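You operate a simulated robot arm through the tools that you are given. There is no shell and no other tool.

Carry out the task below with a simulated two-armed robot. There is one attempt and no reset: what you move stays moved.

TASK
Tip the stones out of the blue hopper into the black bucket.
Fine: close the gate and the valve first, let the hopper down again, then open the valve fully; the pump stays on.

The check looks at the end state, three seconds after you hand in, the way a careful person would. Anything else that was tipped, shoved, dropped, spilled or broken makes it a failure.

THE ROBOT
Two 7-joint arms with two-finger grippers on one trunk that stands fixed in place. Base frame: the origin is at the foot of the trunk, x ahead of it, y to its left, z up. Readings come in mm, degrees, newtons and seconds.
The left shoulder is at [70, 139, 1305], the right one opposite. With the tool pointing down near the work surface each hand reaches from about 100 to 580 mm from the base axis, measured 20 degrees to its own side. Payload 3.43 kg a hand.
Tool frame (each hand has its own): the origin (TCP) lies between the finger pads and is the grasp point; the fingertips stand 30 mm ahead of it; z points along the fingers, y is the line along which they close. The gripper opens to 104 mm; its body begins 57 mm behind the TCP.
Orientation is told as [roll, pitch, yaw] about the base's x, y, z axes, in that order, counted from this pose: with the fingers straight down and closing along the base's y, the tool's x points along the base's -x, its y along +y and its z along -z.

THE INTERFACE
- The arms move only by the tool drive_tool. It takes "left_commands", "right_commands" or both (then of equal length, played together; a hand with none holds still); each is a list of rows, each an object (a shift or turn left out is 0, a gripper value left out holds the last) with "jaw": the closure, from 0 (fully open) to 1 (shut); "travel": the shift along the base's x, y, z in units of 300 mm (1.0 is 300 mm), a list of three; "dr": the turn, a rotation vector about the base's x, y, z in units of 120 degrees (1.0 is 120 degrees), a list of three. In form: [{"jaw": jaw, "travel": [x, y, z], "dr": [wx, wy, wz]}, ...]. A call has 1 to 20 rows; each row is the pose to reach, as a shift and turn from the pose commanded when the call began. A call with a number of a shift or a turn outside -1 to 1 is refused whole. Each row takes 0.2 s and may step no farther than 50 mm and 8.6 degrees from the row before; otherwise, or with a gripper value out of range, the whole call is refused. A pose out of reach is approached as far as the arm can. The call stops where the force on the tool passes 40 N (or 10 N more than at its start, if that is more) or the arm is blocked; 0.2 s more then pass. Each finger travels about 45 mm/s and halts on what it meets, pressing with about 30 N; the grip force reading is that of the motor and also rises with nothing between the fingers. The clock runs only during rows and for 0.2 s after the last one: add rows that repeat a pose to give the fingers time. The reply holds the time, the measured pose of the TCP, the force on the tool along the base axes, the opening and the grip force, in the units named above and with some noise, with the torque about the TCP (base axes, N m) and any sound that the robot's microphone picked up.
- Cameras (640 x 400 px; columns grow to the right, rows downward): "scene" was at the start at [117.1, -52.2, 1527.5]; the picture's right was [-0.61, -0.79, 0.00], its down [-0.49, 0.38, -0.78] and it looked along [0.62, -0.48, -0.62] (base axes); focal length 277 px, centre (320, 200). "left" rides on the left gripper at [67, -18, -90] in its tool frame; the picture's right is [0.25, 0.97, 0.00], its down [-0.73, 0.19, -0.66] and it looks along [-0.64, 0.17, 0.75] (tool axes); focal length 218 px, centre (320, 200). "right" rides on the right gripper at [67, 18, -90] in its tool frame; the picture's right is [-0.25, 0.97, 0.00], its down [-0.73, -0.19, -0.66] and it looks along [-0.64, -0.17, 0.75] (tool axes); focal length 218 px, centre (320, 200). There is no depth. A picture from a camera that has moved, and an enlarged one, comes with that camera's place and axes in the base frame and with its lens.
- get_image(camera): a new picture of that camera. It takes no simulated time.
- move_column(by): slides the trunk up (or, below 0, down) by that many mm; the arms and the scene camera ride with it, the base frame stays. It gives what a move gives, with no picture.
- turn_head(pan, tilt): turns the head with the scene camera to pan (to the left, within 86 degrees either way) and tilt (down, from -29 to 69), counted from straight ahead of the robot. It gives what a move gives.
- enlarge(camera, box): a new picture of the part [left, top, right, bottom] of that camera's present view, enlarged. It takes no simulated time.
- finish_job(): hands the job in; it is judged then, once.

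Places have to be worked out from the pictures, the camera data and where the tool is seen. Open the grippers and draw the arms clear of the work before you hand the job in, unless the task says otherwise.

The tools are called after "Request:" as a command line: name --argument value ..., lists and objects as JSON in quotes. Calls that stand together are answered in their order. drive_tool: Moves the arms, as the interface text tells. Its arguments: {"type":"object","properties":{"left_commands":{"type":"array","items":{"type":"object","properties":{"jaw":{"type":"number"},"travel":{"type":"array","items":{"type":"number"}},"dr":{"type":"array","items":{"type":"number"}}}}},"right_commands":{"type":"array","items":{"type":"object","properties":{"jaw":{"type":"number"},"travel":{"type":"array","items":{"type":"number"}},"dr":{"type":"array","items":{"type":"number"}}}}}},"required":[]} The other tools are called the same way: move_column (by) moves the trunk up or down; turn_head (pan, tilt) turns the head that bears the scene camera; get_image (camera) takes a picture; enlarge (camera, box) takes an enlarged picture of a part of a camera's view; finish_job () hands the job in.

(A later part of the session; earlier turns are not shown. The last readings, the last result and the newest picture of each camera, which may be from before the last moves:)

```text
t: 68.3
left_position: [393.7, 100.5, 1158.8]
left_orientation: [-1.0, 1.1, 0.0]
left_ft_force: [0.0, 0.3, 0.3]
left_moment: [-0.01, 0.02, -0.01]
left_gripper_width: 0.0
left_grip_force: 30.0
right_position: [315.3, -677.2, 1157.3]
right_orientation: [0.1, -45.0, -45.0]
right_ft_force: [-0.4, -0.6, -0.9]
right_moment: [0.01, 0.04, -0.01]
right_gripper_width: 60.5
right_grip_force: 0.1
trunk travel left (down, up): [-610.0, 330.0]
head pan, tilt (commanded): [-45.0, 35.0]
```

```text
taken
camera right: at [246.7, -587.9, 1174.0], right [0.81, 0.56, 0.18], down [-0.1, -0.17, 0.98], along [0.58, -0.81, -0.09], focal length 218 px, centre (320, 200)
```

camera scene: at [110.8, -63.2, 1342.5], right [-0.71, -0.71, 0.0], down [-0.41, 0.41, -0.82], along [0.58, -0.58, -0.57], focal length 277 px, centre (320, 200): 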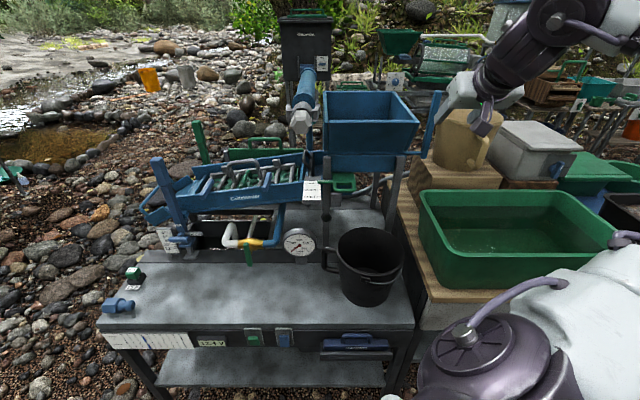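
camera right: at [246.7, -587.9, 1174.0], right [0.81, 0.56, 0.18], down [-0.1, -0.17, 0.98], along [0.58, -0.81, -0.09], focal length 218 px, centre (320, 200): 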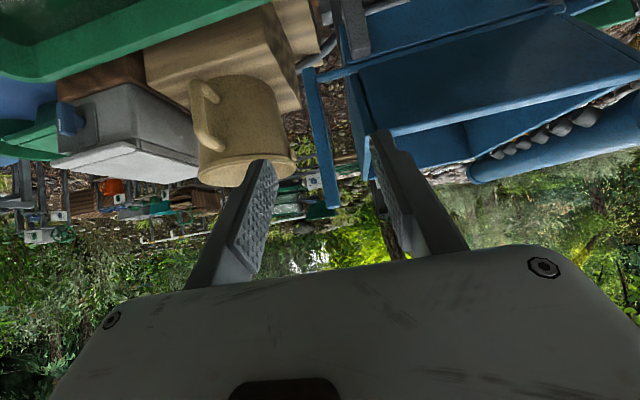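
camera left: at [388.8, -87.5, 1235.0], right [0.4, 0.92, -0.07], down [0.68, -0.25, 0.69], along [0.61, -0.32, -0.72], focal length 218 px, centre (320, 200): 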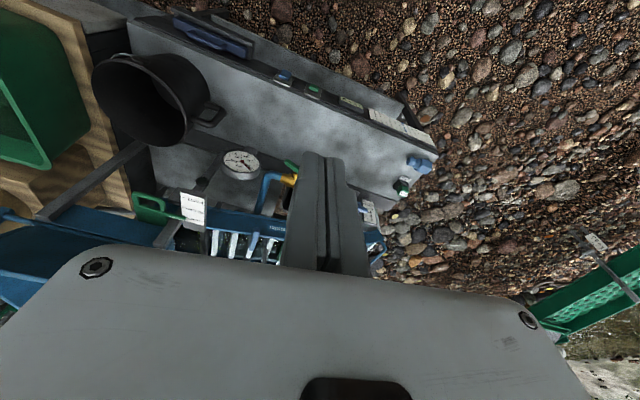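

All reachable. The lever is seen ahead (s≈277, top z≈1157). I close in to about 100 mm from it, in line with it.

Request:
drive_tool --right_commands '[{"jaw": 0.42, "travel": [0.04, -0.08, 0.0]}, {"jaw": 0.42, "travel": [0.085, -0.16, 0.0]}, {"jaw": 0.42, "travel": [0.132, -0.236, 0.0]}]'

Request:
get_image --camera "right"

Request:
enlarge --camera "scene" --box '[340, 40, 540, 200]'

```text
t: 69.1
left_position: [393.3, 101.8, 1159.0]
left_orientation: [-1.0, 1.0, 0.1]
left_ft_force: [0.6, 0.4, 0.1]
left_moment: [-0.03, 0.0, 0.02]
left_gripper_width: 0.1
left_grip_force: 30.0
right_position: [354.5, -748.6, 1157.3]
right_orientation: [0.1, -44.6, -45.1]
right_ft_force: [0.2, 0.1, -0.7]
right_moment: [-0.04, 0.0, -0.03]
right_gripper_width: 60.2
right_grip_force: 0.0
trunk travel left (down, up): [-610.0, 330.0]
head pan, tilt (commanded): [-45.0, 35.0]
```

```text
taken
camera right: at [286.9, -659.3, 1175.0], right [0.81, 0.56, 0.18], down [-0.1, -0.17, 0.98], along [0.58, -0.81, -0.09], focal length 218 px, centre (320, 200)
```

right: 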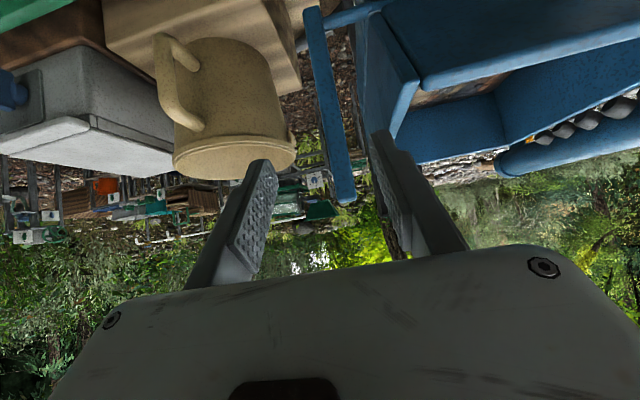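

```text
2.50 times, centred on (440, 120) of scene
camera zoom: at [111.8, -62.4, 1342.4], right [-0.71, -0.71, 0.0], down [-0.41, 0.41, -0.82], along [0.58, -0.58, -0.57], focal length 694 px, centre (20, 400)
```

zoom: 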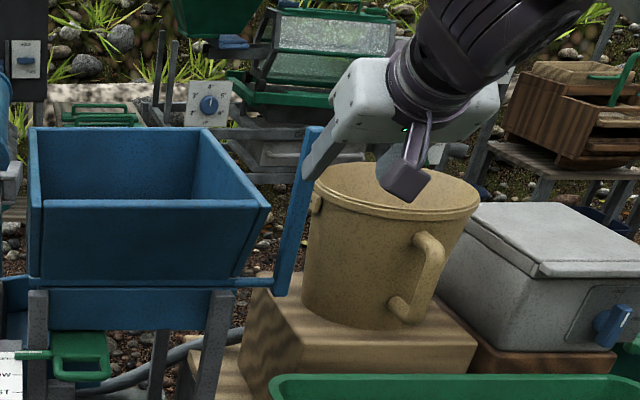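

The lever is centred between the open fingers at s≈277.5. I lower to z≈1130 and move forward so the bar lies between the pads.

Request:
drive_tool --right_commands '[{"jaw": 0.42, "travel": [0.0, 0.0, -0.09]}, {"jaw": 0.42, "travel": [0.065, -0.065, -0.093]}, {"jaw": 0.42, "travel": [0.13, -0.13, -0.093]}, {"jaw": 0.42, "travel": [0.19, -0.19, -0.093]}, {"jaw": 0.42, "travel": [0.252, -0.25, -0.093]}]'

Request:
get_image --camera "right"

Request:
enlarge --camera "scene" --box '[340, 40, 540, 200]'

```text
t: 70.3
left_position: [395.0, 101.0, 1159.2]
left_orientation: [-1.2, 1.2, 0.1]
left_ft_force: [-0.2, 0.4, 0.2]
left_moment: [0.01, 0.0, 0.01]
left_gripper_width: 0.1
left_grip_force: 29.8
right_position: [432.7, -824.8, 1131.1]
right_orientation: [0.0, -44.9, -44.9]
right_ft_force: [0.6, 0.7, -0.3]
right_moment: [-0.02, 0.03, -0.01]
right_gripper_width: 60.4
right_grip_force: 0.1
trunk travel left (down, up): [-610.0, 330.0]
head pan, tilt (commanded): [-45.0, 35.0]
```

```text
taken
camera right: at [365.6, -734.7, 1147.0], right [0.81, 0.56, 0.18], down [-0.1, -0.17, 0.98], along [0.58, -0.81, -0.09], focal length 218 px, centre (320, 200)
```

right: 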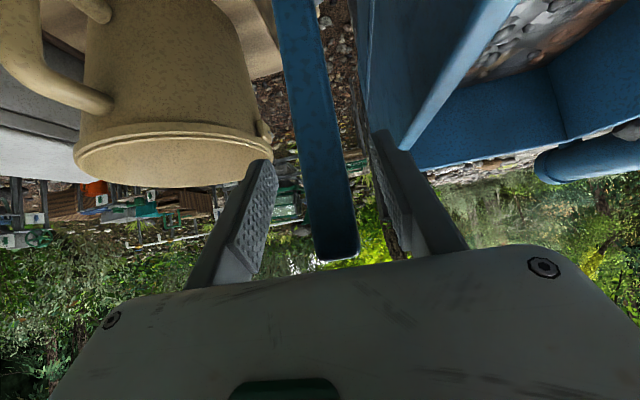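

```text
2.50 times, centred on (440, 120) of scene
camera zoom: at [113.2, -62.1, 1342.3], right [-0.71, -0.71, 0.0], down [-0.41, 0.41, -0.82], along [0.58, -0.58, -0.57], focal length 694 px, centre (20, 400)
```

zoom: 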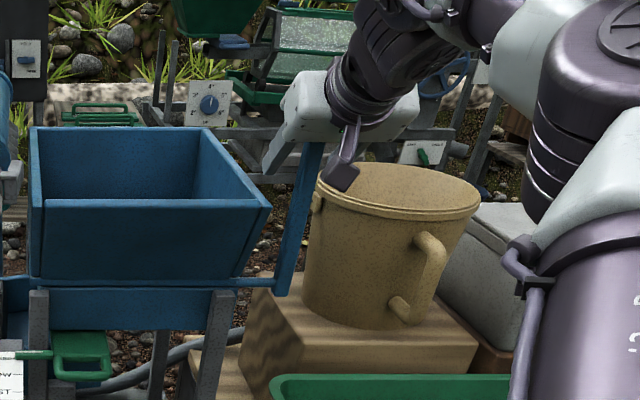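

The bar lies between the pads at the TCP. I close the gripper on it.

Request:
drive_tool --right_commands '[{"jaw": 0.7}, {"jaw": 0.85}, {"jaw": 1}, {"jaw": 1}, {"jaw": 1}]'

Request:
get_image --camera "right"

Request:
enlarge --camera "scene" --box '[340, 40, 540, 200]'

```text
t: 71.5
left_position: [399.4, 105.1, 1157.2]
left_orientation: [-1.3, 1.5, -0.1]
left_ft_force: [0.6, -0.2, 0.3]
left_moment: [-0.04, 0.0, -0.01]
left_gripper_width: 0.0
left_grip_force: 29.3
right_position: [438.2, -819.1, 1129.8]
right_orientation: [-0.3, -44.4, -44.5]
right_ft_force: [23.1, 23.7, -14.8]
right_moment: [-0.77, -0.52, -1.0]
right_gripper_width: 17.8
right_grip_force: 45.5
trunk travel left (down, up): [-610.0, 330.0]
head pan, tilt (commanded): [-45.0, 35.0]
```

```text
taken
camera right: at [370.1, -730.7, 1146.7], right [0.81, 0.56, 0.17], down [-0.09, -0.17, 0.98], along [0.58, -0.81, -0.09], focal length 218 px, centre (320, 200)
```

right: 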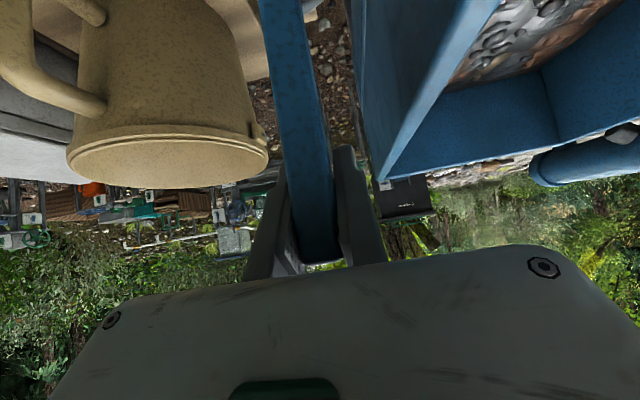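

```text
2.50 times, centred on (440, 120) of scene
camera zoom: at [118.7, -58.1, 1341.8], right [-0.71, -0.71, 0.01], down [-0.41, 0.4, -0.82], along [0.58, -0.58, -0.58], focal length 694 px, centre (20, 400)
```

zoom: 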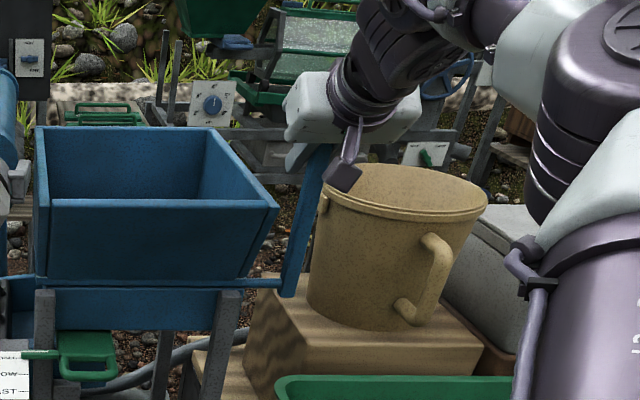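

The pads closed at 17.8 mm, but the bar pushes the hand leftward with about 33 N: I was centred some 8 mm too far right. I shift the hand left to relieve it.

Request:
drive_tool --right_commands '[{"travel": [0.01, 0.01, 0]}, {"travel": [0.02, 0.02, 0]}, {"travel": [0.02, 0.02, 0]}]'

```text
t: 72.3
left_position: [393.6, 100.3, 1158.7]
left_orientation: [-1.0, 1.2, 0.1]
left_ft_force: [0.7, 0.6, -0.2]
left_moment: [0.0, 0.0, 0.01]
left_gripper_width: 0.0
left_grip_force: 30.0
right_position: [438.6, -820.5, 1130.0]
right_orientation: [0.0, -44.8, -45.1]
right_ft_force: [4.9, -1.2, -3.4]
right_moment: [1.35, -0.34, 0.33]
right_gripper_width: 17.4
right_grip_force: 45.2
trunk travel left (down, up): [-610.0, 330.0]
head pan, tilt (commanded): [-45.0, 35.0]
```

Relieved: the bar's centre is at s≈270 and forces are small. I begin tipping gently, pulling the bar along its arc about the pivot (d≈867, z≈983) by 10°, and watch forces.

Request:
drive_tool --right_commands '[{"travel": [-0.015, 0.015, 0.003]}, {"travel": [-0.03, 0.03, 0.005]}, {"travel": [-0.045, 0.045, 0.006]}, {"travel": [-0.061, 0.061, 0.006]}]'

Request:
get_image --camera "scene"

Request:
get_image --camera "right"

```text
t: 73.3
left_position: [395.6, 98.6, 1159.0]
left_orientation: [-0.9, 1.1, 0.1]
left_ft_force: [-0.5, -0.3, -0.5]
left_moment: [0.02, -0.01, 0.01]
left_gripper_width: 0.1
left_grip_force: 30.1
right_position: [420.6, -802.3, 1129.2]
right_orientation: [0.0, -44.5, -44.9]
right_ft_force: [11.5, -14.8, -2.7]
right_moment: [-0.66, -0.71, 0.1]
right_gripper_width: 18.1
right_grip_force: 44.9
trunk travel left (down, up): [-610.0, 330.0]
head pan, tilt (commanded): [-45.0, 35.0]
```

```text
taken
camera scene: at [113.7, -66.0, 1342.0], right [-0.71, -0.71, 0.0], down [-0.41, 0.41, -0.82], along [0.58, -0.58, -0.58], focal length 277 px, centre (320, 200)
```

scene: 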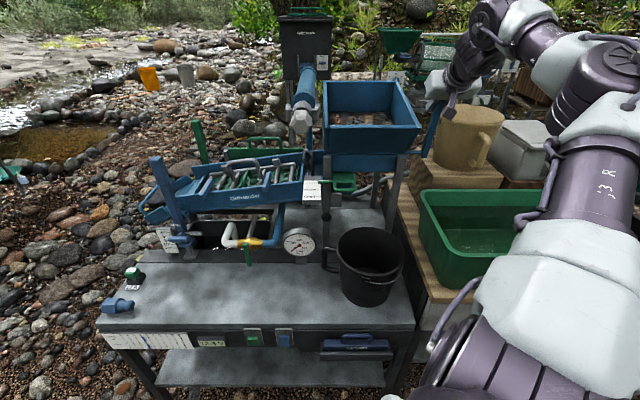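

```text
taken
camera right: at [352.8, -712.6, 1145.7], right [0.81, 0.56, 0.18], down [-0.09, -0.18, 0.98], along [0.58, -0.81, -0.09], focal length 218 px, centre (320, 200)
```

right: 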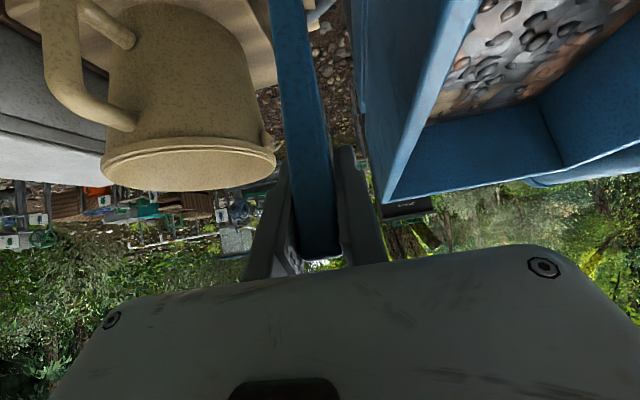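

The grip holds and the hopper's back is rising, with about 19 N at the bar. I continue along the arc to roughly 38°.

Request:
drive_tool --right_commands '[{"travel": [-0.0245, 0.0245, -0.002]}, {"travel": [-0.0488, 0.0488, -0.006]}, {"travel": [-0.0728, 0.0728, -0.0127]}, {"travel": [-0.0964, 0.0964, -0.0217]}, {"travel": [-0.1195, 0.1195, -0.033]}, {"travel": [-0.1421, 0.1421, -0.0463]}, {"travel": [-0.1638, 0.1638, -0.0623]}]'

Request:
get_image --camera "scene"

Request:
get_image --camera "right"

```text
t: 74.9
left_position: [393.4, 98.9, 1159.9]
left_orientation: [-0.9, 1.4, 0.0]
left_ft_force: [0.2, 0.2, -0.1]
left_moment: [-0.02, -0.04, 0.0]
left_gripper_width: 0.3
left_grip_force: 29.4
right_position: [371.9, -753.8, 1111.8]
right_orientation: [0.1, -44.9, -45.3]
right_ft_force: [7.7, -20.8, 1.1]
right_moment: [-1.33, -0.42, -0.11]
right_gripper_width: 18.0
right_grip_force: 45.1
trunk travel left (down, up): [-610.0, 330.0]
head pan, tilt (commanded): [-45.0, 35.0]
```

```text
taken
camera scene: at [112.6, -66.8, 1342.2], right [-0.71, -0.71, 0.0], down [-0.41, 0.41, -0.82], along [0.58, -0.58, -0.58], focal length 277 px, centre (320, 200)
```

scene: 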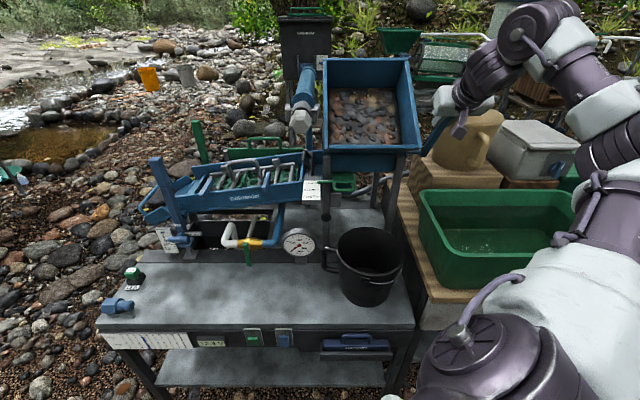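

```text
taken
camera right: at [304.1, -663.9, 1128.3], right [0.81, 0.56, 0.18], down [-0.1, -0.18, 0.98], along [0.58, -0.81, -0.09], focal length 218 px, centre (320, 200)
```

right: 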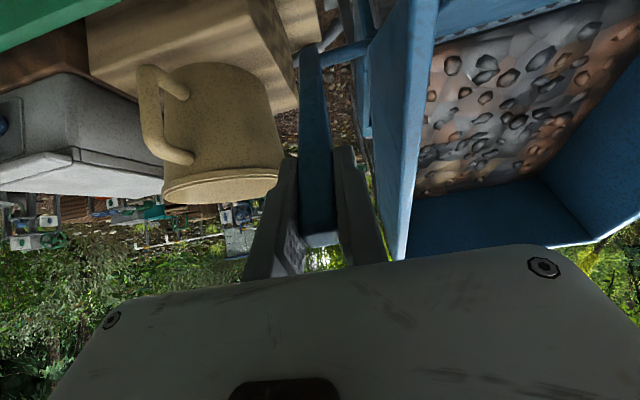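

Tipping proceeds well at about 20 N. I look closer at the stones and the hopper before going on.

Request:
enlarge --camera "scene" --box '[290, 40, 450, 200]'

Request:
enlarge --camera "right" --box '[380, 0, 640, 260]'

```text
2.50 times, centred on (370, 120) of scene
camera zoom: at [112.6, -66.8, 1342.2], right [-0.71, -0.71, 0.0], down [-0.41, 0.41, -0.82], along [0.58, -0.58, -0.58], focal length 694 px, centre (195, 400)
```

zoom: 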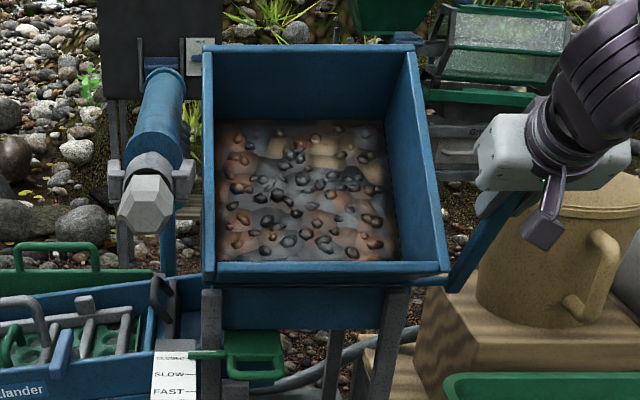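

```text
1.54 times, centred on (510, 130) of right
camera zoom: at [304.1, -663.9, 1128.3], right [0.81, 0.56, 0.18], down [-0.1, -0.18, 0.98], along [0.58, -0.81, -0.09], focal length 336 px, centre (28, 308)
```

zoom: 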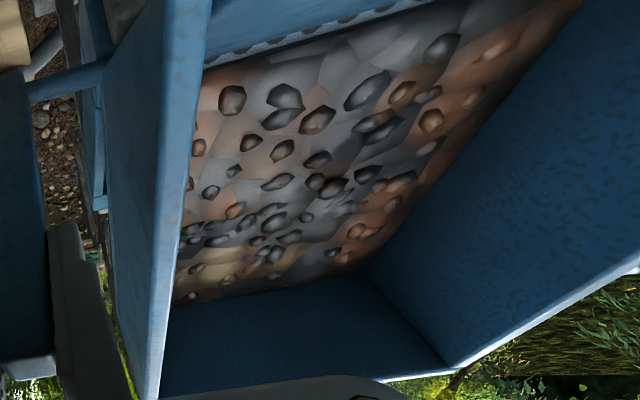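

The white "rods" seen before were water jets, now off. The stones still lie on the floor at about 38°. I go on along the arc to about 62°.

Request:
drive_tool --right_commands '[{"travel": [-0.021, 0.021, -0.0177]}, {"travel": [-0.041, 0.041, -0.0377]}, {"travel": [-0.0601, 0.0601, -0.0593]}, {"travel": [-0.078, 0.078, -0.083]}, {"travel": [-0.0948, 0.0948, -0.1083]}, {"travel": [-0.1101, 0.1101, -0.1353]}]'

Request:
get_image --camera "scene"

Request:
enlarge --camera "scene" --box '[290, 60, 480, 310]'

Request:
get_image --camera "right"

```text
t: 76.3
left_position: [392.7, 100.3, 1159.3]
left_orientation: [-1.0, 1.1, 0.0]
left_ft_force: [0.2, 0.3, -1.0]
left_moment: [0.0, 0.01, 0.02]
left_gripper_width: 0.2
left_grip_force: 30.2
right_position: [336.8, -718.9, 1072.4]
right_orientation: [0.1, -44.7, -45.1]
right_ft_force: [5.5, -16.1, 8.0]
right_moment: [-1.02, -0.89, -0.02]
right_gripper_width: 17.8
right_grip_force: 45.4
trunk travel left (down, up): [-610.0, 330.0]
head pan, tilt (commanded): [-45.0, 35.0]
```

```text
taken
camera scene: at [111.4, -64.1, 1342.4], right [-0.71, -0.71, 0.0], down [-0.41, 0.41, -0.82], along [0.58, -0.58, -0.57], focal length 277 px, centre (320, 200)
```

scene: 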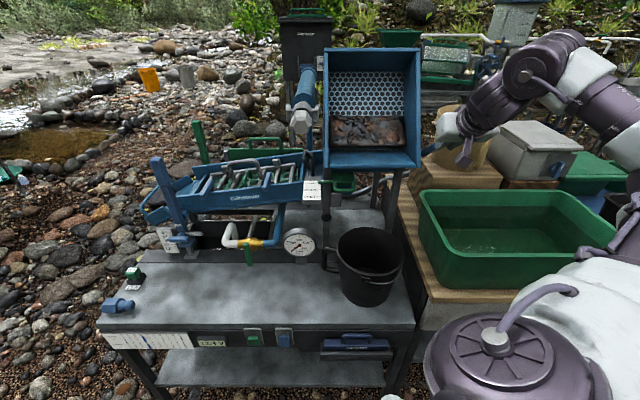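

```text
1.60 times, centred on (385, 185) of scene
camera zoom: at [111.4, -64.1, 1342.4], right [-0.71, -0.71, 0.0], down [-0.41, 0.41, -0.82], along [0.58, -0.58, -0.57], focal length 444 px, centre (216, 224)
```

zoom: 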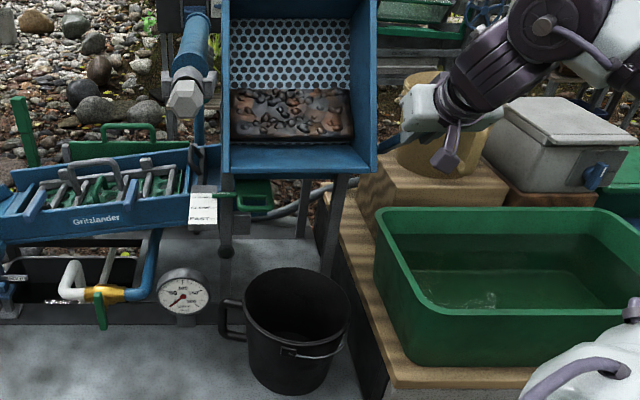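

```text
taken
camera right: at [269.4, -629.2, 1088.9], right [0.81, 0.56, 0.18], down [-0.1, -0.17, 0.98], along [0.58, -0.81, -0.09], focal length 218 px, centre (320, 200)
```

right: 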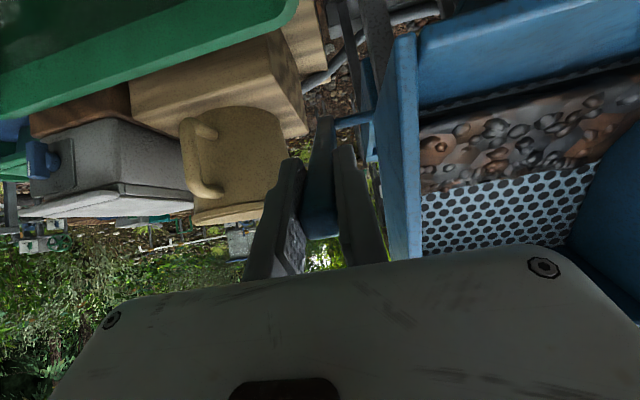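

The stones have slid to the front of the floor, none has fallen yet, and the lip hangs over the bucket as predicted (d≈748, z≈1000). I go on slowly to about 72°.

Request:
drive_tool --right_commands '[{"travel": [-0.0072, 0.0072, -0.014]}, {"travel": [-0.0141, 0.0141, -0.0283]}, {"travel": [-0.0205, 0.0205, -0.043]}, {"travel": [-0.0266, 0.0266, -0.058]}, {"travel": [-0.0325, 0.0325, -0.0733]}]'

Request:
enlarge --camera "scene" --box '[290, 60, 480, 310]'

Request:
get_image --camera "right"

```text
t: 77.5
left_position: [392.4, 99.1, 1160.1]
left_orientation: [-1.0, 1.1, 0.0]
left_ft_force: [0.2, -0.6, -0.8]
left_moment: [-0.04, -0.02, 0.04]
left_gripper_width: 0.0
left_grip_force: 30.0
right_position: [326.8, -707.3, 1050.7]
right_orientation: [0.1, -44.9, -45.2]
right_ft_force: [1.0, -13.5, 10.4]
right_moment: [-1.0, -1.02, 0.07]
right_gripper_width: 17.9
right_grip_force: 45.1
trunk travel left (down, up): [-610.0, 330.0]
head pan, tilt (commanded): [-45.0, 35.0]
```

```text
1.60 times, centred on (385, 185) of scene
camera zoom: at [110.2, -63.4, 1342.5], right [-0.71, -0.71, 0.0], down [-0.41, 0.41, -0.82], along [0.58, -0.58, -0.57], focal length 444 px, centre (216, 224)
```

zoom: 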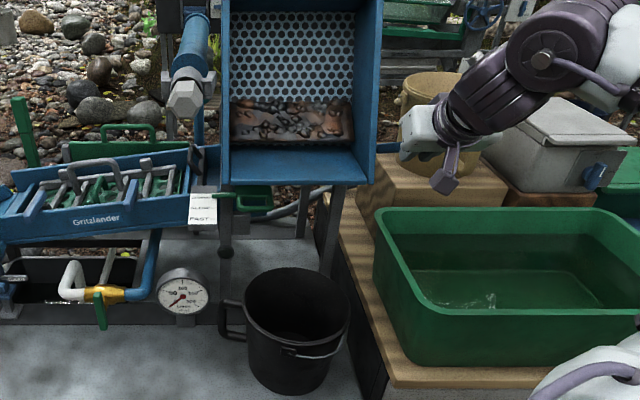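

```text
taken
camera right: at [258.9, -618.6, 1067.0], right [0.81, 0.56, 0.18], down [-0.1, -0.17, 0.98], along [0.58, -0.81, -0.09], focal length 218 px, centre (320, 200)
```

right: 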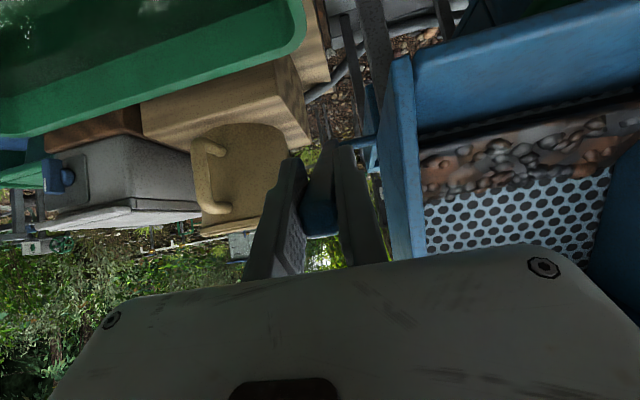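

Still holding their place at about 72°. I continue slowly to about 82°.

Request:
drive_tool --right_commands '[{"travel": [-0.0054, 0.0054, -0.0157]}, {"travel": [-0.0104, 0.0104, -0.0317]}, {"travel": [-0.0148, 0.0148, -0.0477]}, {"travel": [-0.0191, 0.0191, -0.064]}, {"travel": [-0.0229, 0.0229, -0.0803]}]'

Request:
enlarge --camera "scene" --box '[290, 60, 480, 310]'

Request:
get_image --camera "right"

```text
t: 78.7
left_position: [390.8, 101.5, 1160.1]
left_orientation: [-1.0, 0.9, -0.1]
left_ft_force: [0.4, -0.2, 0.6]
left_moment: [-0.03, -0.02, 0.01]
left_gripper_width: 0.1
left_grip_force: 29.8
right_position: [317.8, -700.4, 1027.8]
right_orientation: [0.0, -44.8, -45.0]
right_ft_force: [-3.7, -10.4, 8.8]
right_moment: [-0.74, -1.07, 0.34]
right_gripper_width: 17.5
right_grip_force: 45.0
trunk travel left (down, up): [-610.0, 330.0]
head pan, tilt (commanded): [-45.0, 35.0]
```

```text
1.60 times, centred on (385, 185) of scene
camera zoom: at [109.2, -62.6, 1342.6], right [-0.71, -0.71, 0.0], down [-0.4, 0.41, -0.82], along [0.58, -0.58, -0.57], focal length 444 px, centre (216, 224)
```

zoom: 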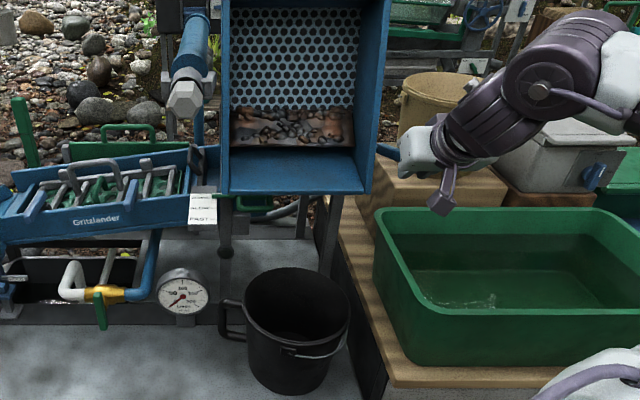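

```text
taken
camera right: at [251.2, -610.9, 1043.3], right [0.81, 0.56, 0.18], down [-0.1, -0.17, 0.98], along [0.58, -0.81, -0.09], focal length 218 px, centre (320, 200)
```

right: 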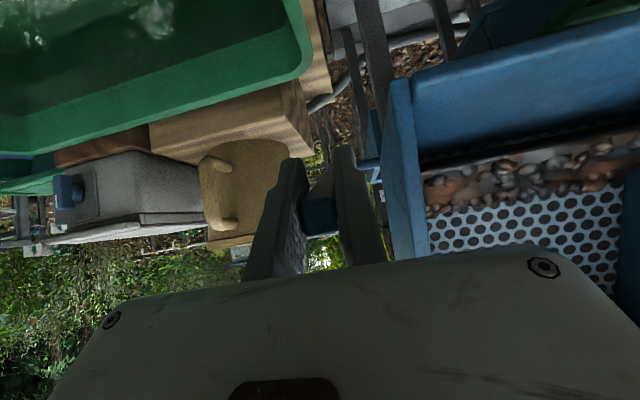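

At about 82° they still rest in the corner of floor and front wall. I continue slowly past 90°.

Request:
drive_tool --right_commands '[{"travel": [-0.0033, 0.0033, -0.0167]}, {"travel": [-0.0064, 0.0064, -0.0333]}, {"travel": [-0.009, 0.009, -0.0503]}, {"travel": [-0.0111, 0.0111, -0.0673]}, {"travel": [-0.0127, 0.0127, -0.0847]}]'

Request:
enlarge --camera "scene" --box '[290, 60, 480, 310]'

Request:
get_image --camera "right"

```text
t: 79.9
left_position: [391.5, 102.1, 1160.4]
left_orientation: [-1.1, 1.1, 0.0]
left_ft_force: [0.3, -0.1, 0.6]
left_moment: [0.04, 0.0, -0.03]
left_gripper_width: 0.0
left_grip_force: 30.0
right_position: [314.4, -696.1, 1002.4]
right_orientation: [0.1, -44.9, -45.1]
right_ft_force: [-6.1, -6.1, 9.4]
right_moment: [-0.97, -1.06, 0.03]
right_gripper_width: 18.0
right_grip_force: 45.3
trunk travel left (down, up): [-610.0, 330.0]
head pan, tilt (commanded): [-45.0, 35.0]
```

```text
1.60 times, centred on (385, 185) of scene
camera zoom: at [108.5, -61.5, 1342.8], right [-0.71, -0.71, 0.0], down [-0.4, 0.41, -0.82], along [0.58, -0.58, -0.57], focal length 444 px, centre (216, 224)
```

zoom: 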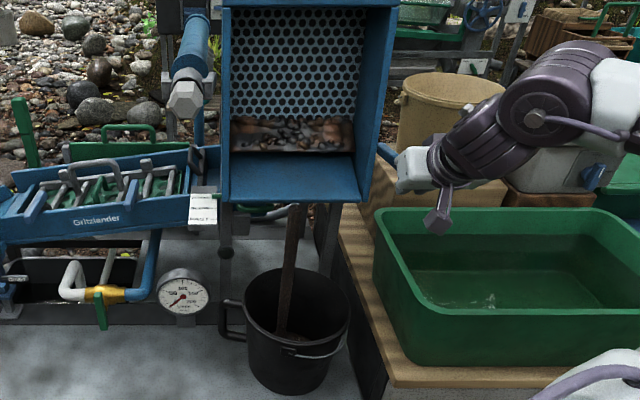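

```text
taken
camera right: at [246.5, -606.4, 1018.6], right [0.81, 0.56, 0.18], down [-0.1, -0.17, 0.98], along [0.58, -0.81, -0.09], focal length 218 px, centre (320, 200)
```

right: 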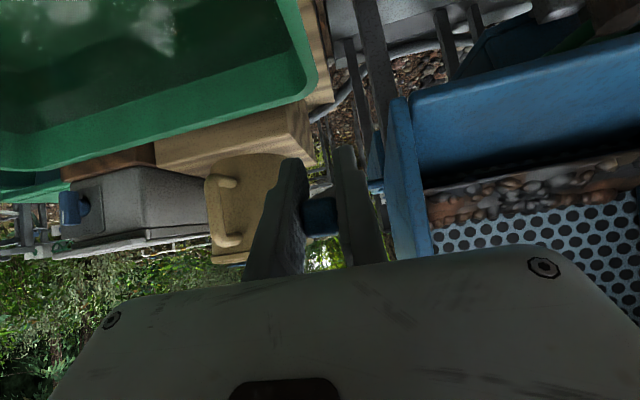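

A stream of stones is falling from the middle of the lip into the bucket. I hold here to let it run, and watch.

Request:
drive_tool --right_commands '[{"jaw": 1}, {"jaw": 1}, {"jaw": 1}, {"jaw": 1}, {"jaw": 1}]'

Request:
enlarge --camera "scene" --box '[290, 60, 480, 310]'

```text
t: 81.1
left_position: [391.1, 102.3, 1160.2]
left_orientation: [-1.1, 1.0, 0.0]
left_ft_force: [0.5, -0.4, 0.0]
left_moment: [-0.03, 0.02, -0.03]
left_gripper_width: 0.3
left_grip_force: 29.9
right_position: [314.5, -695.9, 1002.2]
right_orientation: [0.0, -44.9, -45.0]
right_ft_force: [-8.0, -2.8, 5.4]
right_moment: [-0.57, -0.72, -0.07]
right_gripper_width: 17.8
right_grip_force: 44.8
trunk travel left (down, up): [-610.0, 330.0]
head pan, tilt (commanded): [-45.0, 35.0]
```

```text
1.60 times, centred on (385, 185) of scene
camera zoom: at [108.6, -61.4, 1342.7], right [-0.71, -0.71, 0.0], down [-0.4, 0.41, -0.82], along [0.58, -0.58, -0.57], focal length 444 px, centre (216, 224)
```

zoom: 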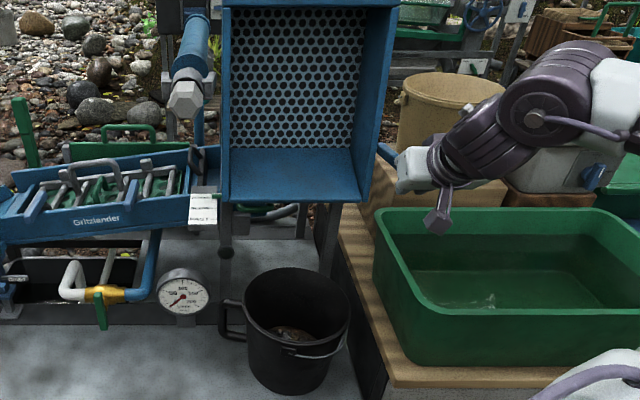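

The hopper looks empty and stones lie in the bucket. I zoom in on both and on the table.

Request:
enlarge --camera "scene" --box '[310, 130, 430, 310]'

Request:
enlarge --camera "scene" --box '[320, 220, 420, 310]'

Request:
enlarge --camera "scene" --box '[310, 50, 430, 150]'

Request:
enlarge --camera "right" --box '[360, 60, 640, 260]'

```text
2.22 times, centred on (370, 220) of scene
camera zoom: at [108.6, -61.4, 1342.7], right [-0.71, -0.71, 0.0], down [-0.4, 0.41, -0.82], along [0.58, -0.58, -0.57], focal length 616 px, centre (209, 156)
```

zoom: 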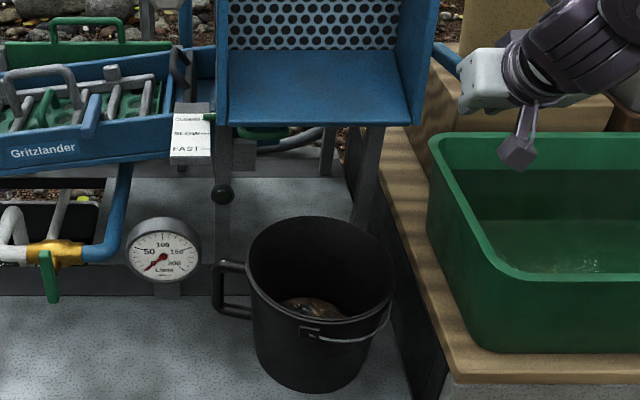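

```text
4.44 times, centred on (370, 265) of scene
camera zoom: at [108.6, -61.4, 1342.7], right [-0.71, -0.71, 0.0], down [-0.4, 0.41, -0.82], along [0.58, -0.58, -0.57], focal length 1233 px, centre (98, -89)
```

zoom: 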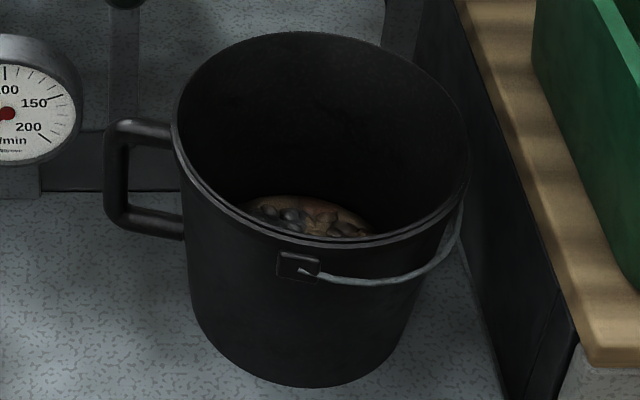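

```text
4.00 times, centred on (370, 100) of scene
camera zoom: at [108.6, -61.4, 1342.7], right [-0.71, -0.71, 0.0], down [-0.4, 0.41, -0.82], along [0.58, -0.58, -0.57], focal length 1110 px, centre (120, 600)
```

zoom: 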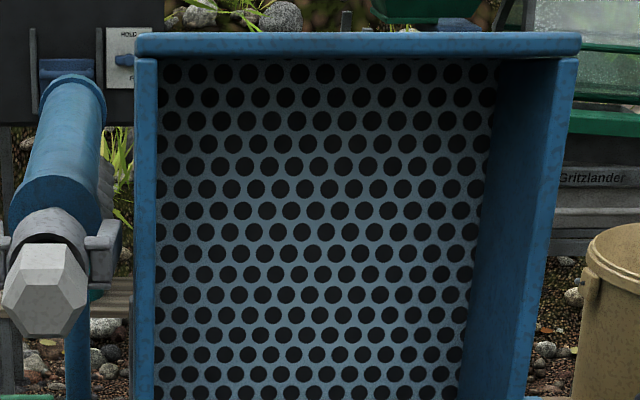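

```text
2.00 times, centred on (500, 160) of right
camera zoom: at [246.5, -606.4, 1018.5], right [0.81, 0.56, 0.18], down [-0.1, -0.17, 0.98], along [0.58, -0.81, -0.09], focal length 436 px, centre (-40, 280)
```

zoom: 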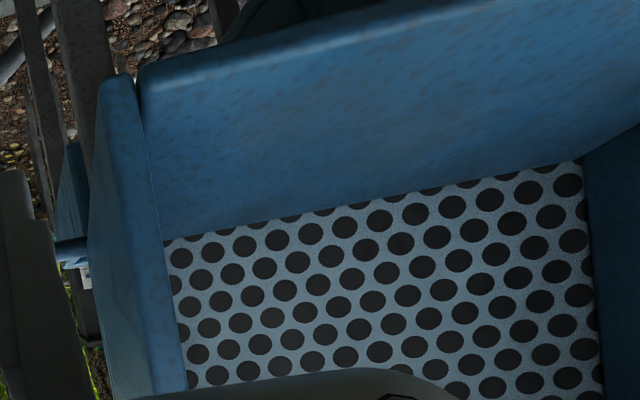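

The hopper is empty and the stones are in the bucket, with nothing on the table. I let the hopper down along the same arc, first to about 37°.

Request:
drive_tool --right_commands '[{"jaw": 1, "travel": [0.0052, -0.0052, 0.0427]}, {"travel": [0.0127, -0.0127, 0.0847]}, {"travel": [0.0229, -0.0229, 0.1253]}, {"travel": [0.0356, -0.0356, 0.165]}, {"travel": [0.0507, -0.0507, 0.2027]}, {"travel": [0.0681, -0.0681, 0.238]}, {"travel": [0.0874, -0.0874, 0.2717]}, {"travel": [0.1089, -0.1089, 0.3023]}, {"travel": [0.1322, -0.1322, 0.3307]}, {"travel": [0.1572, -0.1572, 0.3557]}, {"travel": [0.1834, -0.1834, 0.3777]}]'

Request:
get_image --camera "scene"

```text
t: 83.5
left_position: [391.1, 103.8, 1159.5]
left_orientation: [-1.1, 1.0, 0.0]
left_ft_force: [0.2, 0.6, -0.1]
left_moment: [0.0, 0.04, 0.01]
left_gripper_width: 0.1
left_grip_force: 30.1
right_position: [370.1, -751.4, 1117.8]
right_orientation: [0.0, -45.0, -45.0]
right_ft_force: [-8.4, 7.1, 0.9]
right_moment: [0.95, 1.36, -0.13]
right_gripper_width: 17.8
right_grip_force: 44.9
trunk travel left (down, up): [-610.0, 330.0]
head pan, tilt (commanded): [-45.0, 35.0]
```

```text
taken
camera scene: at [109.3, -60.4, 1342.8], right [-0.71, -0.71, 0.0], down [-0.4, 0.4, -0.82], along [0.58, -0.58, -0.57], focal length 277 px, centre (320, 200)
```

scene: 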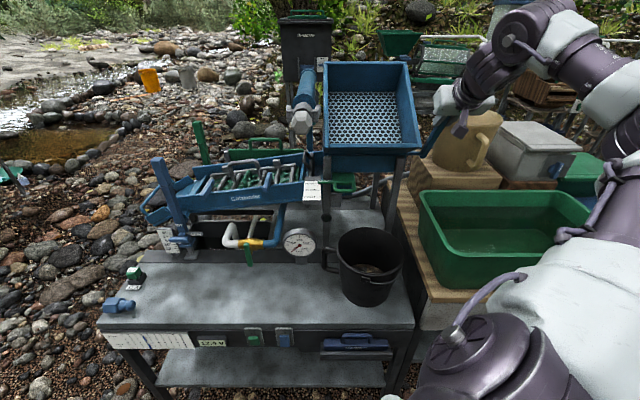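

Going well; I lower it the rest of the way, slowing near the seat.

Request:
drive_tool --right_commands '[{"travel": [0.0278, -0.0278, 0.0187]}, {"travel": [0.0563, -0.0563, 0.0337]}, {"travel": [0.0858, -0.0858, 0.0453]}, {"travel": [0.116, -0.116, 0.0533]}, {"travel": [0.1464, -0.1464, 0.0573]}, {"travel": [0.1709, -0.1709, 0.058]}, {"travel": [0.1832, -0.1832, 0.0575]}, {"travel": [0.1954, -0.1954, 0.056]}, {"travel": [0.205, -0.205, 0.0545]}, {"travel": [0.2135, -0.2135, 0.0533]}, {"travel": [0.2197, -0.2197, 0.052]}, {"travel": [0.2256, -0.2256, 0.0503]}]'

Request:
get_image --camera "scene"

Request:
enlarge --camera "scene" --box '[300, 60, 460, 200]'

```text
t: 85.7
left_position: [387.0, 108.4, 1160.4]
left_orientation: [-1.4, 0.7, -0.1]
left_ft_force: [-1.2, -0.4, 0.2]
left_moment: [0.05, -0.03, -0.01]
left_gripper_width: 0.0
left_grip_force: 29.8
right_position: [425.7, -807.3, 1136.1]
right_orientation: [0.0, -44.5, -45.2]
right_ft_force: [-23.7, 18.4, 11.2]
right_moment: [0.95, 0.76, 0.11]
right_gripper_width: 17.9
right_grip_force: 45.3
trunk travel left (down, up): [-610.0, 330.0]
head pan, tilt (commanded): [-45.0, 35.0]
stopped in row 10 (right hand): the force on the tool passed its limit at 43 N (the readings are from after the stop); the commanded pose is now the measured one
```

```text
taken
camera scene: at [103.1, -54.8, 1343.7], right [-0.71, -0.71, 0.0], down [-0.4, 0.4, -0.82], along [0.58, -0.58, -0.57], focal length 277 px, centre (320, 200)
```

scene: 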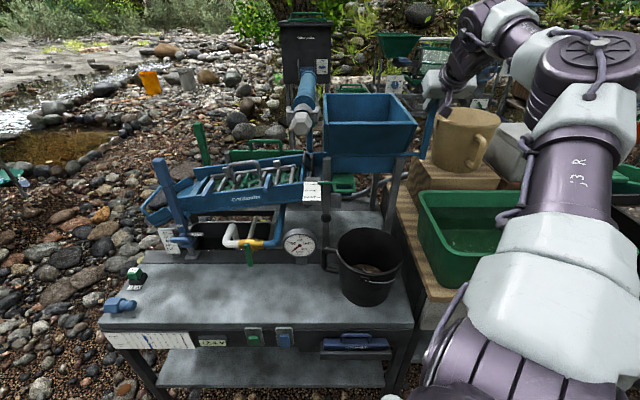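

```text
2.86 times, centred on (380, 130) of scene
camera zoom: at [103.1, -54.8, 1343.7], right [-0.71, -0.71, 0.0], down [-0.4, 0.4, -0.82], along [0.58, -0.58, -0.57], focal length 793 px, centre (149, 400)
```

zoom: 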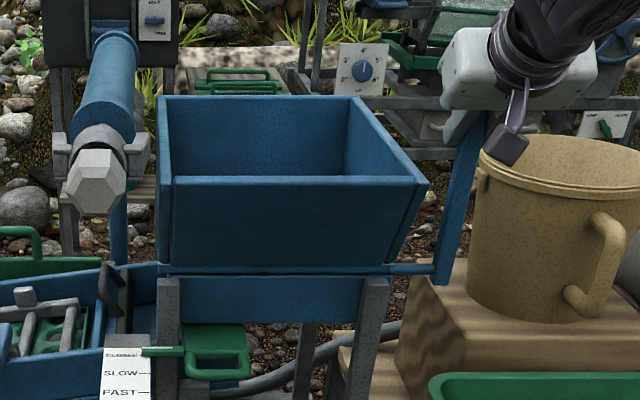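

The hopper is back on its seat: its outline matches the starting view, and the 43 N stop is the contact force. I open the fingers and back away along the tool line.

Request:
drive_tool --right_commands '[{"jaw": 0.8, "travel": [-0.005, 0.005, 0]}, {"jaw": 0.6, "travel": [-0.01, 0.01, 0]}, {"jaw": 0.42, "travel": [-0.01, 0.01, 0]}, {"jaw": 0.42, "travel": [-0.05, 0.05, 0.03]}, {"jaw": 0.42, "travel": [-0.13, 0.13, 0.08]}]'

Request:
get_image --camera "right"

Request:
enlarge --camera "scene" --box '[300, 60, 460, 200]'

```text
t: 86.9
left_position: [390.2, 103.4, 1160.5]
left_orientation: [-1.1, 1.0, 0.0]
left_ft_force: [-0.8, -0.7, -0.3]
left_moment: [-0.01, -0.06, -0.03]
left_gripper_width: 0.0
left_grip_force: 30.1
right_position: [393.4, -772.5, 1154.8]
right_orientation: [0.0, -44.4, -44.9]
right_ft_force: [-0.8, 0.7, -0.2]
right_moment: [-0.02, -0.01, 0.03]
right_gripper_width: 60.4
right_grip_force: 0.1
trunk travel left (down, up): [-610.0, 330.0]
head pan, tilt (commanded): [-45.0, 35.0]
```

```text
taken
camera right: at [324.5, -683.2, 1171.4], right [0.81, 0.56, 0.18], down [-0.09, -0.18, 0.98], along [0.58, -0.81, -0.09], focal length 218 px, centre (320, 200)
```

right: 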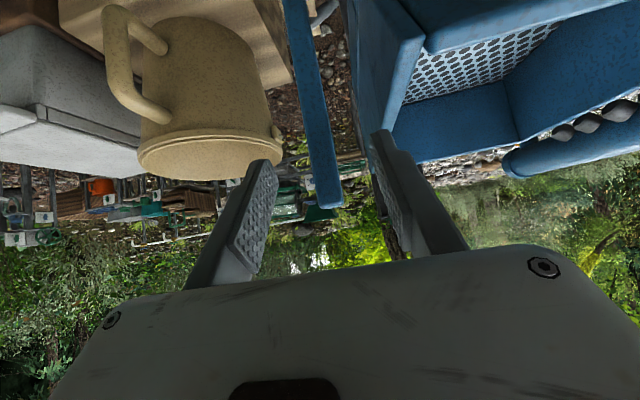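

```text
2.86 times, centred on (380, 130) of scene
camera zoom: at [107.9, -60.4, 1342.9], right [-0.71, -0.71, 0.0], down [-0.4, 0.4, -0.82], along [0.58, -0.58, -0.57], focal length 793 px, centre (149, 400)
```

zoom: 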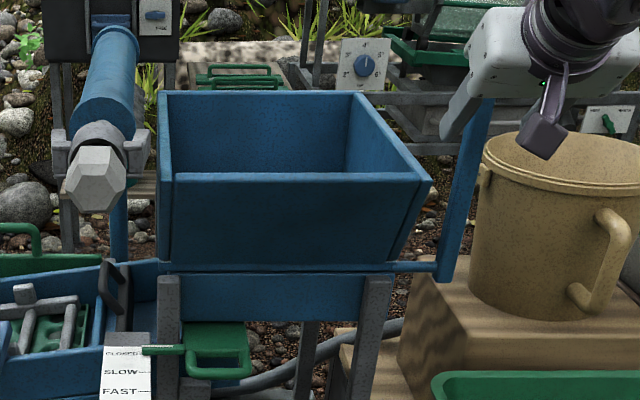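

The lever is released and the hopper sits as at the start. I withdraw the right hand to the front and fold it back to a tool-down pose, keeping high above the bucket.

Request:
drive_tool --right_commands '[{"jaw": 0.42, "travel": [-0.1, 0.1, 0.02]}, {"jaw": 0.42, "travel": [-0.2, 0.2, 0.02], "dr": [0.0442, 0.0442, 0]}, {"jaw": 0.7, "travel": [-0.26, 0.33, 0.02], "dr": [0.0884, 0.0884, 0]}, {"jaw": 1, "travel": [-0.28, 0.47, 0.02], "dr": [0.1326, 0.1326, 0]}, {"jaw": 1, "travel": [-0.28, 0.61, 0.0], "dr": [0.1768, 0.1768, 0]}, {"jaw": 1, "travel": [-0.28, 0.75, -0.03], "dr": [0.221, 0.221, 0]}, {"jaw": 1, "travel": [-0.26, 0.89, -0.06], "dr": [0.2652, 0.2652, 0]}]'

Request:
drive_tool --right_commands '[{"travel": [0.03, 0.09, -0.05], "dr": [0, 0, 0.0556]}, {"travel": [0.06, 0.18, -0.1], "dr": [0, 0, 0.1111]}, {"travel": [0.09, 0.29, -0.15], "dr": [0, 0, 0.1667]}]'

Request:
get_image --camera "scene"

```text
t: 88.5
left_position: [394.1, 102.5, 1159.6]
left_orientation: [-1.1, 1.2, -0.1]
left_ft_force: [0.5, 0.5, 0.2]
left_moment: [0.01, 0.02, 0.0]
left_gripper_width: 0.2
left_grip_force: 29.5
right_position: [317.6, -507.0, 1135.7]
right_orientation: [-0.1, 0.8, -45.1]
right_ft_force: [0.2, -0.9, 0.4]
right_moment: [-0.02, 0.0, -0.01]
right_gripper_width: 0.0
right_grip_force: 29.6
trunk travel left (down, up): [-610.0, 330.0]
head pan, tilt (commanded): [-45.0, 35.0]
```

```text
t: 89.3
left_position: [393.3, 103.3, 1159.3]
left_orientation: [-1.1, 1.1, -0.1]
left_ft_force: [0.2, -0.5, -1.0]
left_moment: [0.0, -0.03, -0.03]
left_gripper_width: 0.0
left_grip_force: 29.9
right_position: [344.0, -422.0, 1090.1]
right_orientation: [0.0, 0.7, -25.0]
right_ft_force: [0.4, 0.7, 0.3]
right_moment: [-0.02, 0.04, 0.01]
right_gripper_width: 0.0
right_grip_force: 30.4
trunk travel left (down, up): [-610.0, 330.0]
head pan, tilt (commanded): [-45.0, 35.0]
```

```text
taken
camera scene: at [111.4, -61.5, 1342.5], right [-0.71, -0.71, 0.0], down [-0.41, 0.41, -0.82], along [0.58, -0.58, -0.57], focal length 277 px, centre (320, 200)
```

scene: 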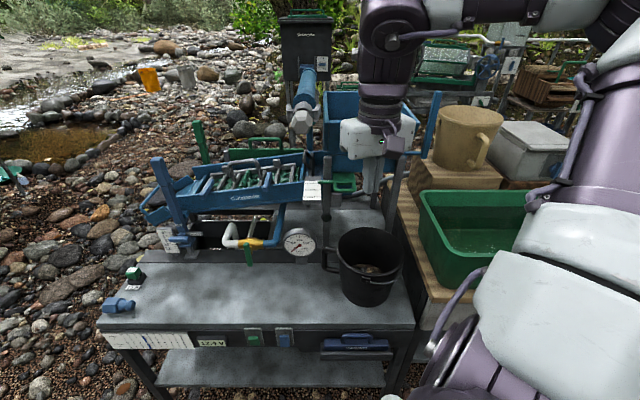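

Clear. I lower the trunk 230 mm, then repeat the approach to the valve with yaw -12° and pitch 45°.

Request:
move_column --by -230

Request:
drive_tool --right_commands '[{"travel": [0.1, 0.035, 0.0], "dr": [0, 0, 0.054]}, {"travel": [0.2, 0.07, 0.0], "dr": [0, 0, 0.1083]}]'

Request:
drive_tool --right_commands '[{"travel": [0.1, 0.015, 0.0], "dr": [-0.013, -0.0611, 0]}, {"travel": [0.2, 0.03, 0.0], "dr": [-0.026, -0.1223, 0]}, {"travel": [0.3, 0.045, -0.02], "dr": [-0.039, -0.1834, 0]}, {"travel": [0.4, 0.06, -0.04], "dr": [-0.052, -0.2445, 0]}, {"travel": [0.48, 0.07, -0.07], "dr": [-0.065, -0.3057, 0]}, {"travel": [0.55, 0.075, -0.1], "dr": [-0.078, -0.3668, 0]}, {"travel": [0.6, 0.08, -0.13], "dr": [-0.078, -0.3668, 0]}]'

Request:
get_image --camera "scene"

Request:
get_image --camera "right"

```text
t: 91.8
left_position: [392.7, 101.4, 929.6]
left_orientation: [-1.1, 1.0, 0.1]
left_ft_force: [0.0, 1.1, -0.7]
left_moment: [0.02, -0.02, -0.01]
left_gripper_width: 0.0
left_grip_force: 29.9
right_position: [343.4, -421.9, 860.4]
right_orientation: [0.1, 0.8, -25.0]
right_ft_force: [0.3, -1.0, 0.6]
right_moment: [-0.01, 0.03, -0.01]
right_gripper_width: 0.0
right_grip_force: 29.6
trunk travel left (down, up): [-380.0, 560.0]
head pan, tilt (commanded): [-45.0, 35.0]
```

```text
t: 92.3
left_position: [392.9, 103.0, 928.4]
left_orientation: [-1.1, 1.0, -0.1]
left_ft_force: [0.6, 0.5, 0.2]
left_moment: [-0.01, 0.02, -0.01]
left_gripper_width: 0.1
left_grip_force: 29.7
right_position: [405.3, -401.1, 860.1]
right_orientation: [0.0, 0.9, -11.9]
right_ft_force: [-0.2, 0.0, 0.1]
right_moment: [-0.03, 0.01, 0.02]
right_gripper_width: 0.1
right_grip_force: 30.1
trunk travel left (down, up): [-380.0, 560.0]
head pan, tilt (commanded): [-45.0, 35.0]
```

```text
t: 94.0
left_position: [392.8, 101.0, 929.7]
left_orientation: [-1.1, 1.1, 0.0]
left_ft_force: [-0.1, -0.5, 0.0]
left_moment: [0.02, 0.01, -0.03]
left_gripper_width: 0.0
left_grip_force: 29.9
right_position: [585.4, -376.9, 818.2]
right_orientation: [0.0, -44.3, -11.9]
right_ft_force: [0.4, -0.6, 0.0]
right_moment: [-0.02, 0.0, 0.0]
right_gripper_width: 0.0
right_grip_force: 29.6
trunk travel left (down, up): [-380.0, 560.0]
head pan, tilt (commanded): [-45.0, 35.0]
```

```text
taken
camera scene: at [111.6, -61.7, 1112.5], right [-0.71, -0.71, 0.0], down [-0.41, 0.41, -0.82], along [0.58, -0.58, -0.57], focal length 277 px, centre (320, 200)
```

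scene: 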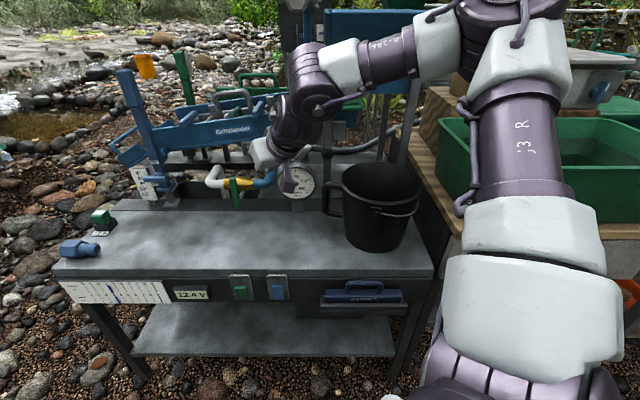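

```text
taken
camera right: at [478.4, -337.7, 836.7], right [0.38, 0.91, 0.18], down [0.02, -0.2, 0.98], along [0.93, -0.37, -0.1], focal length 218 px, centre (320, 200)
```

right: 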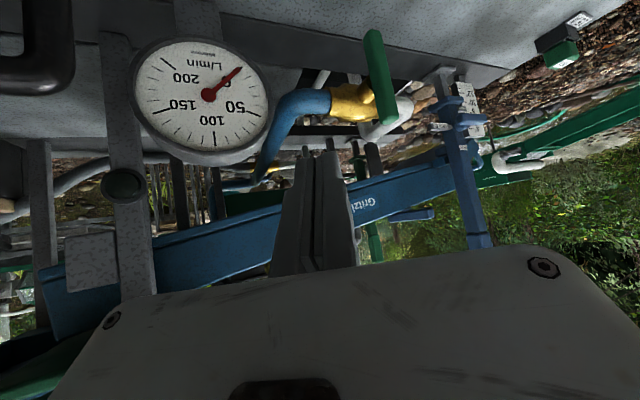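

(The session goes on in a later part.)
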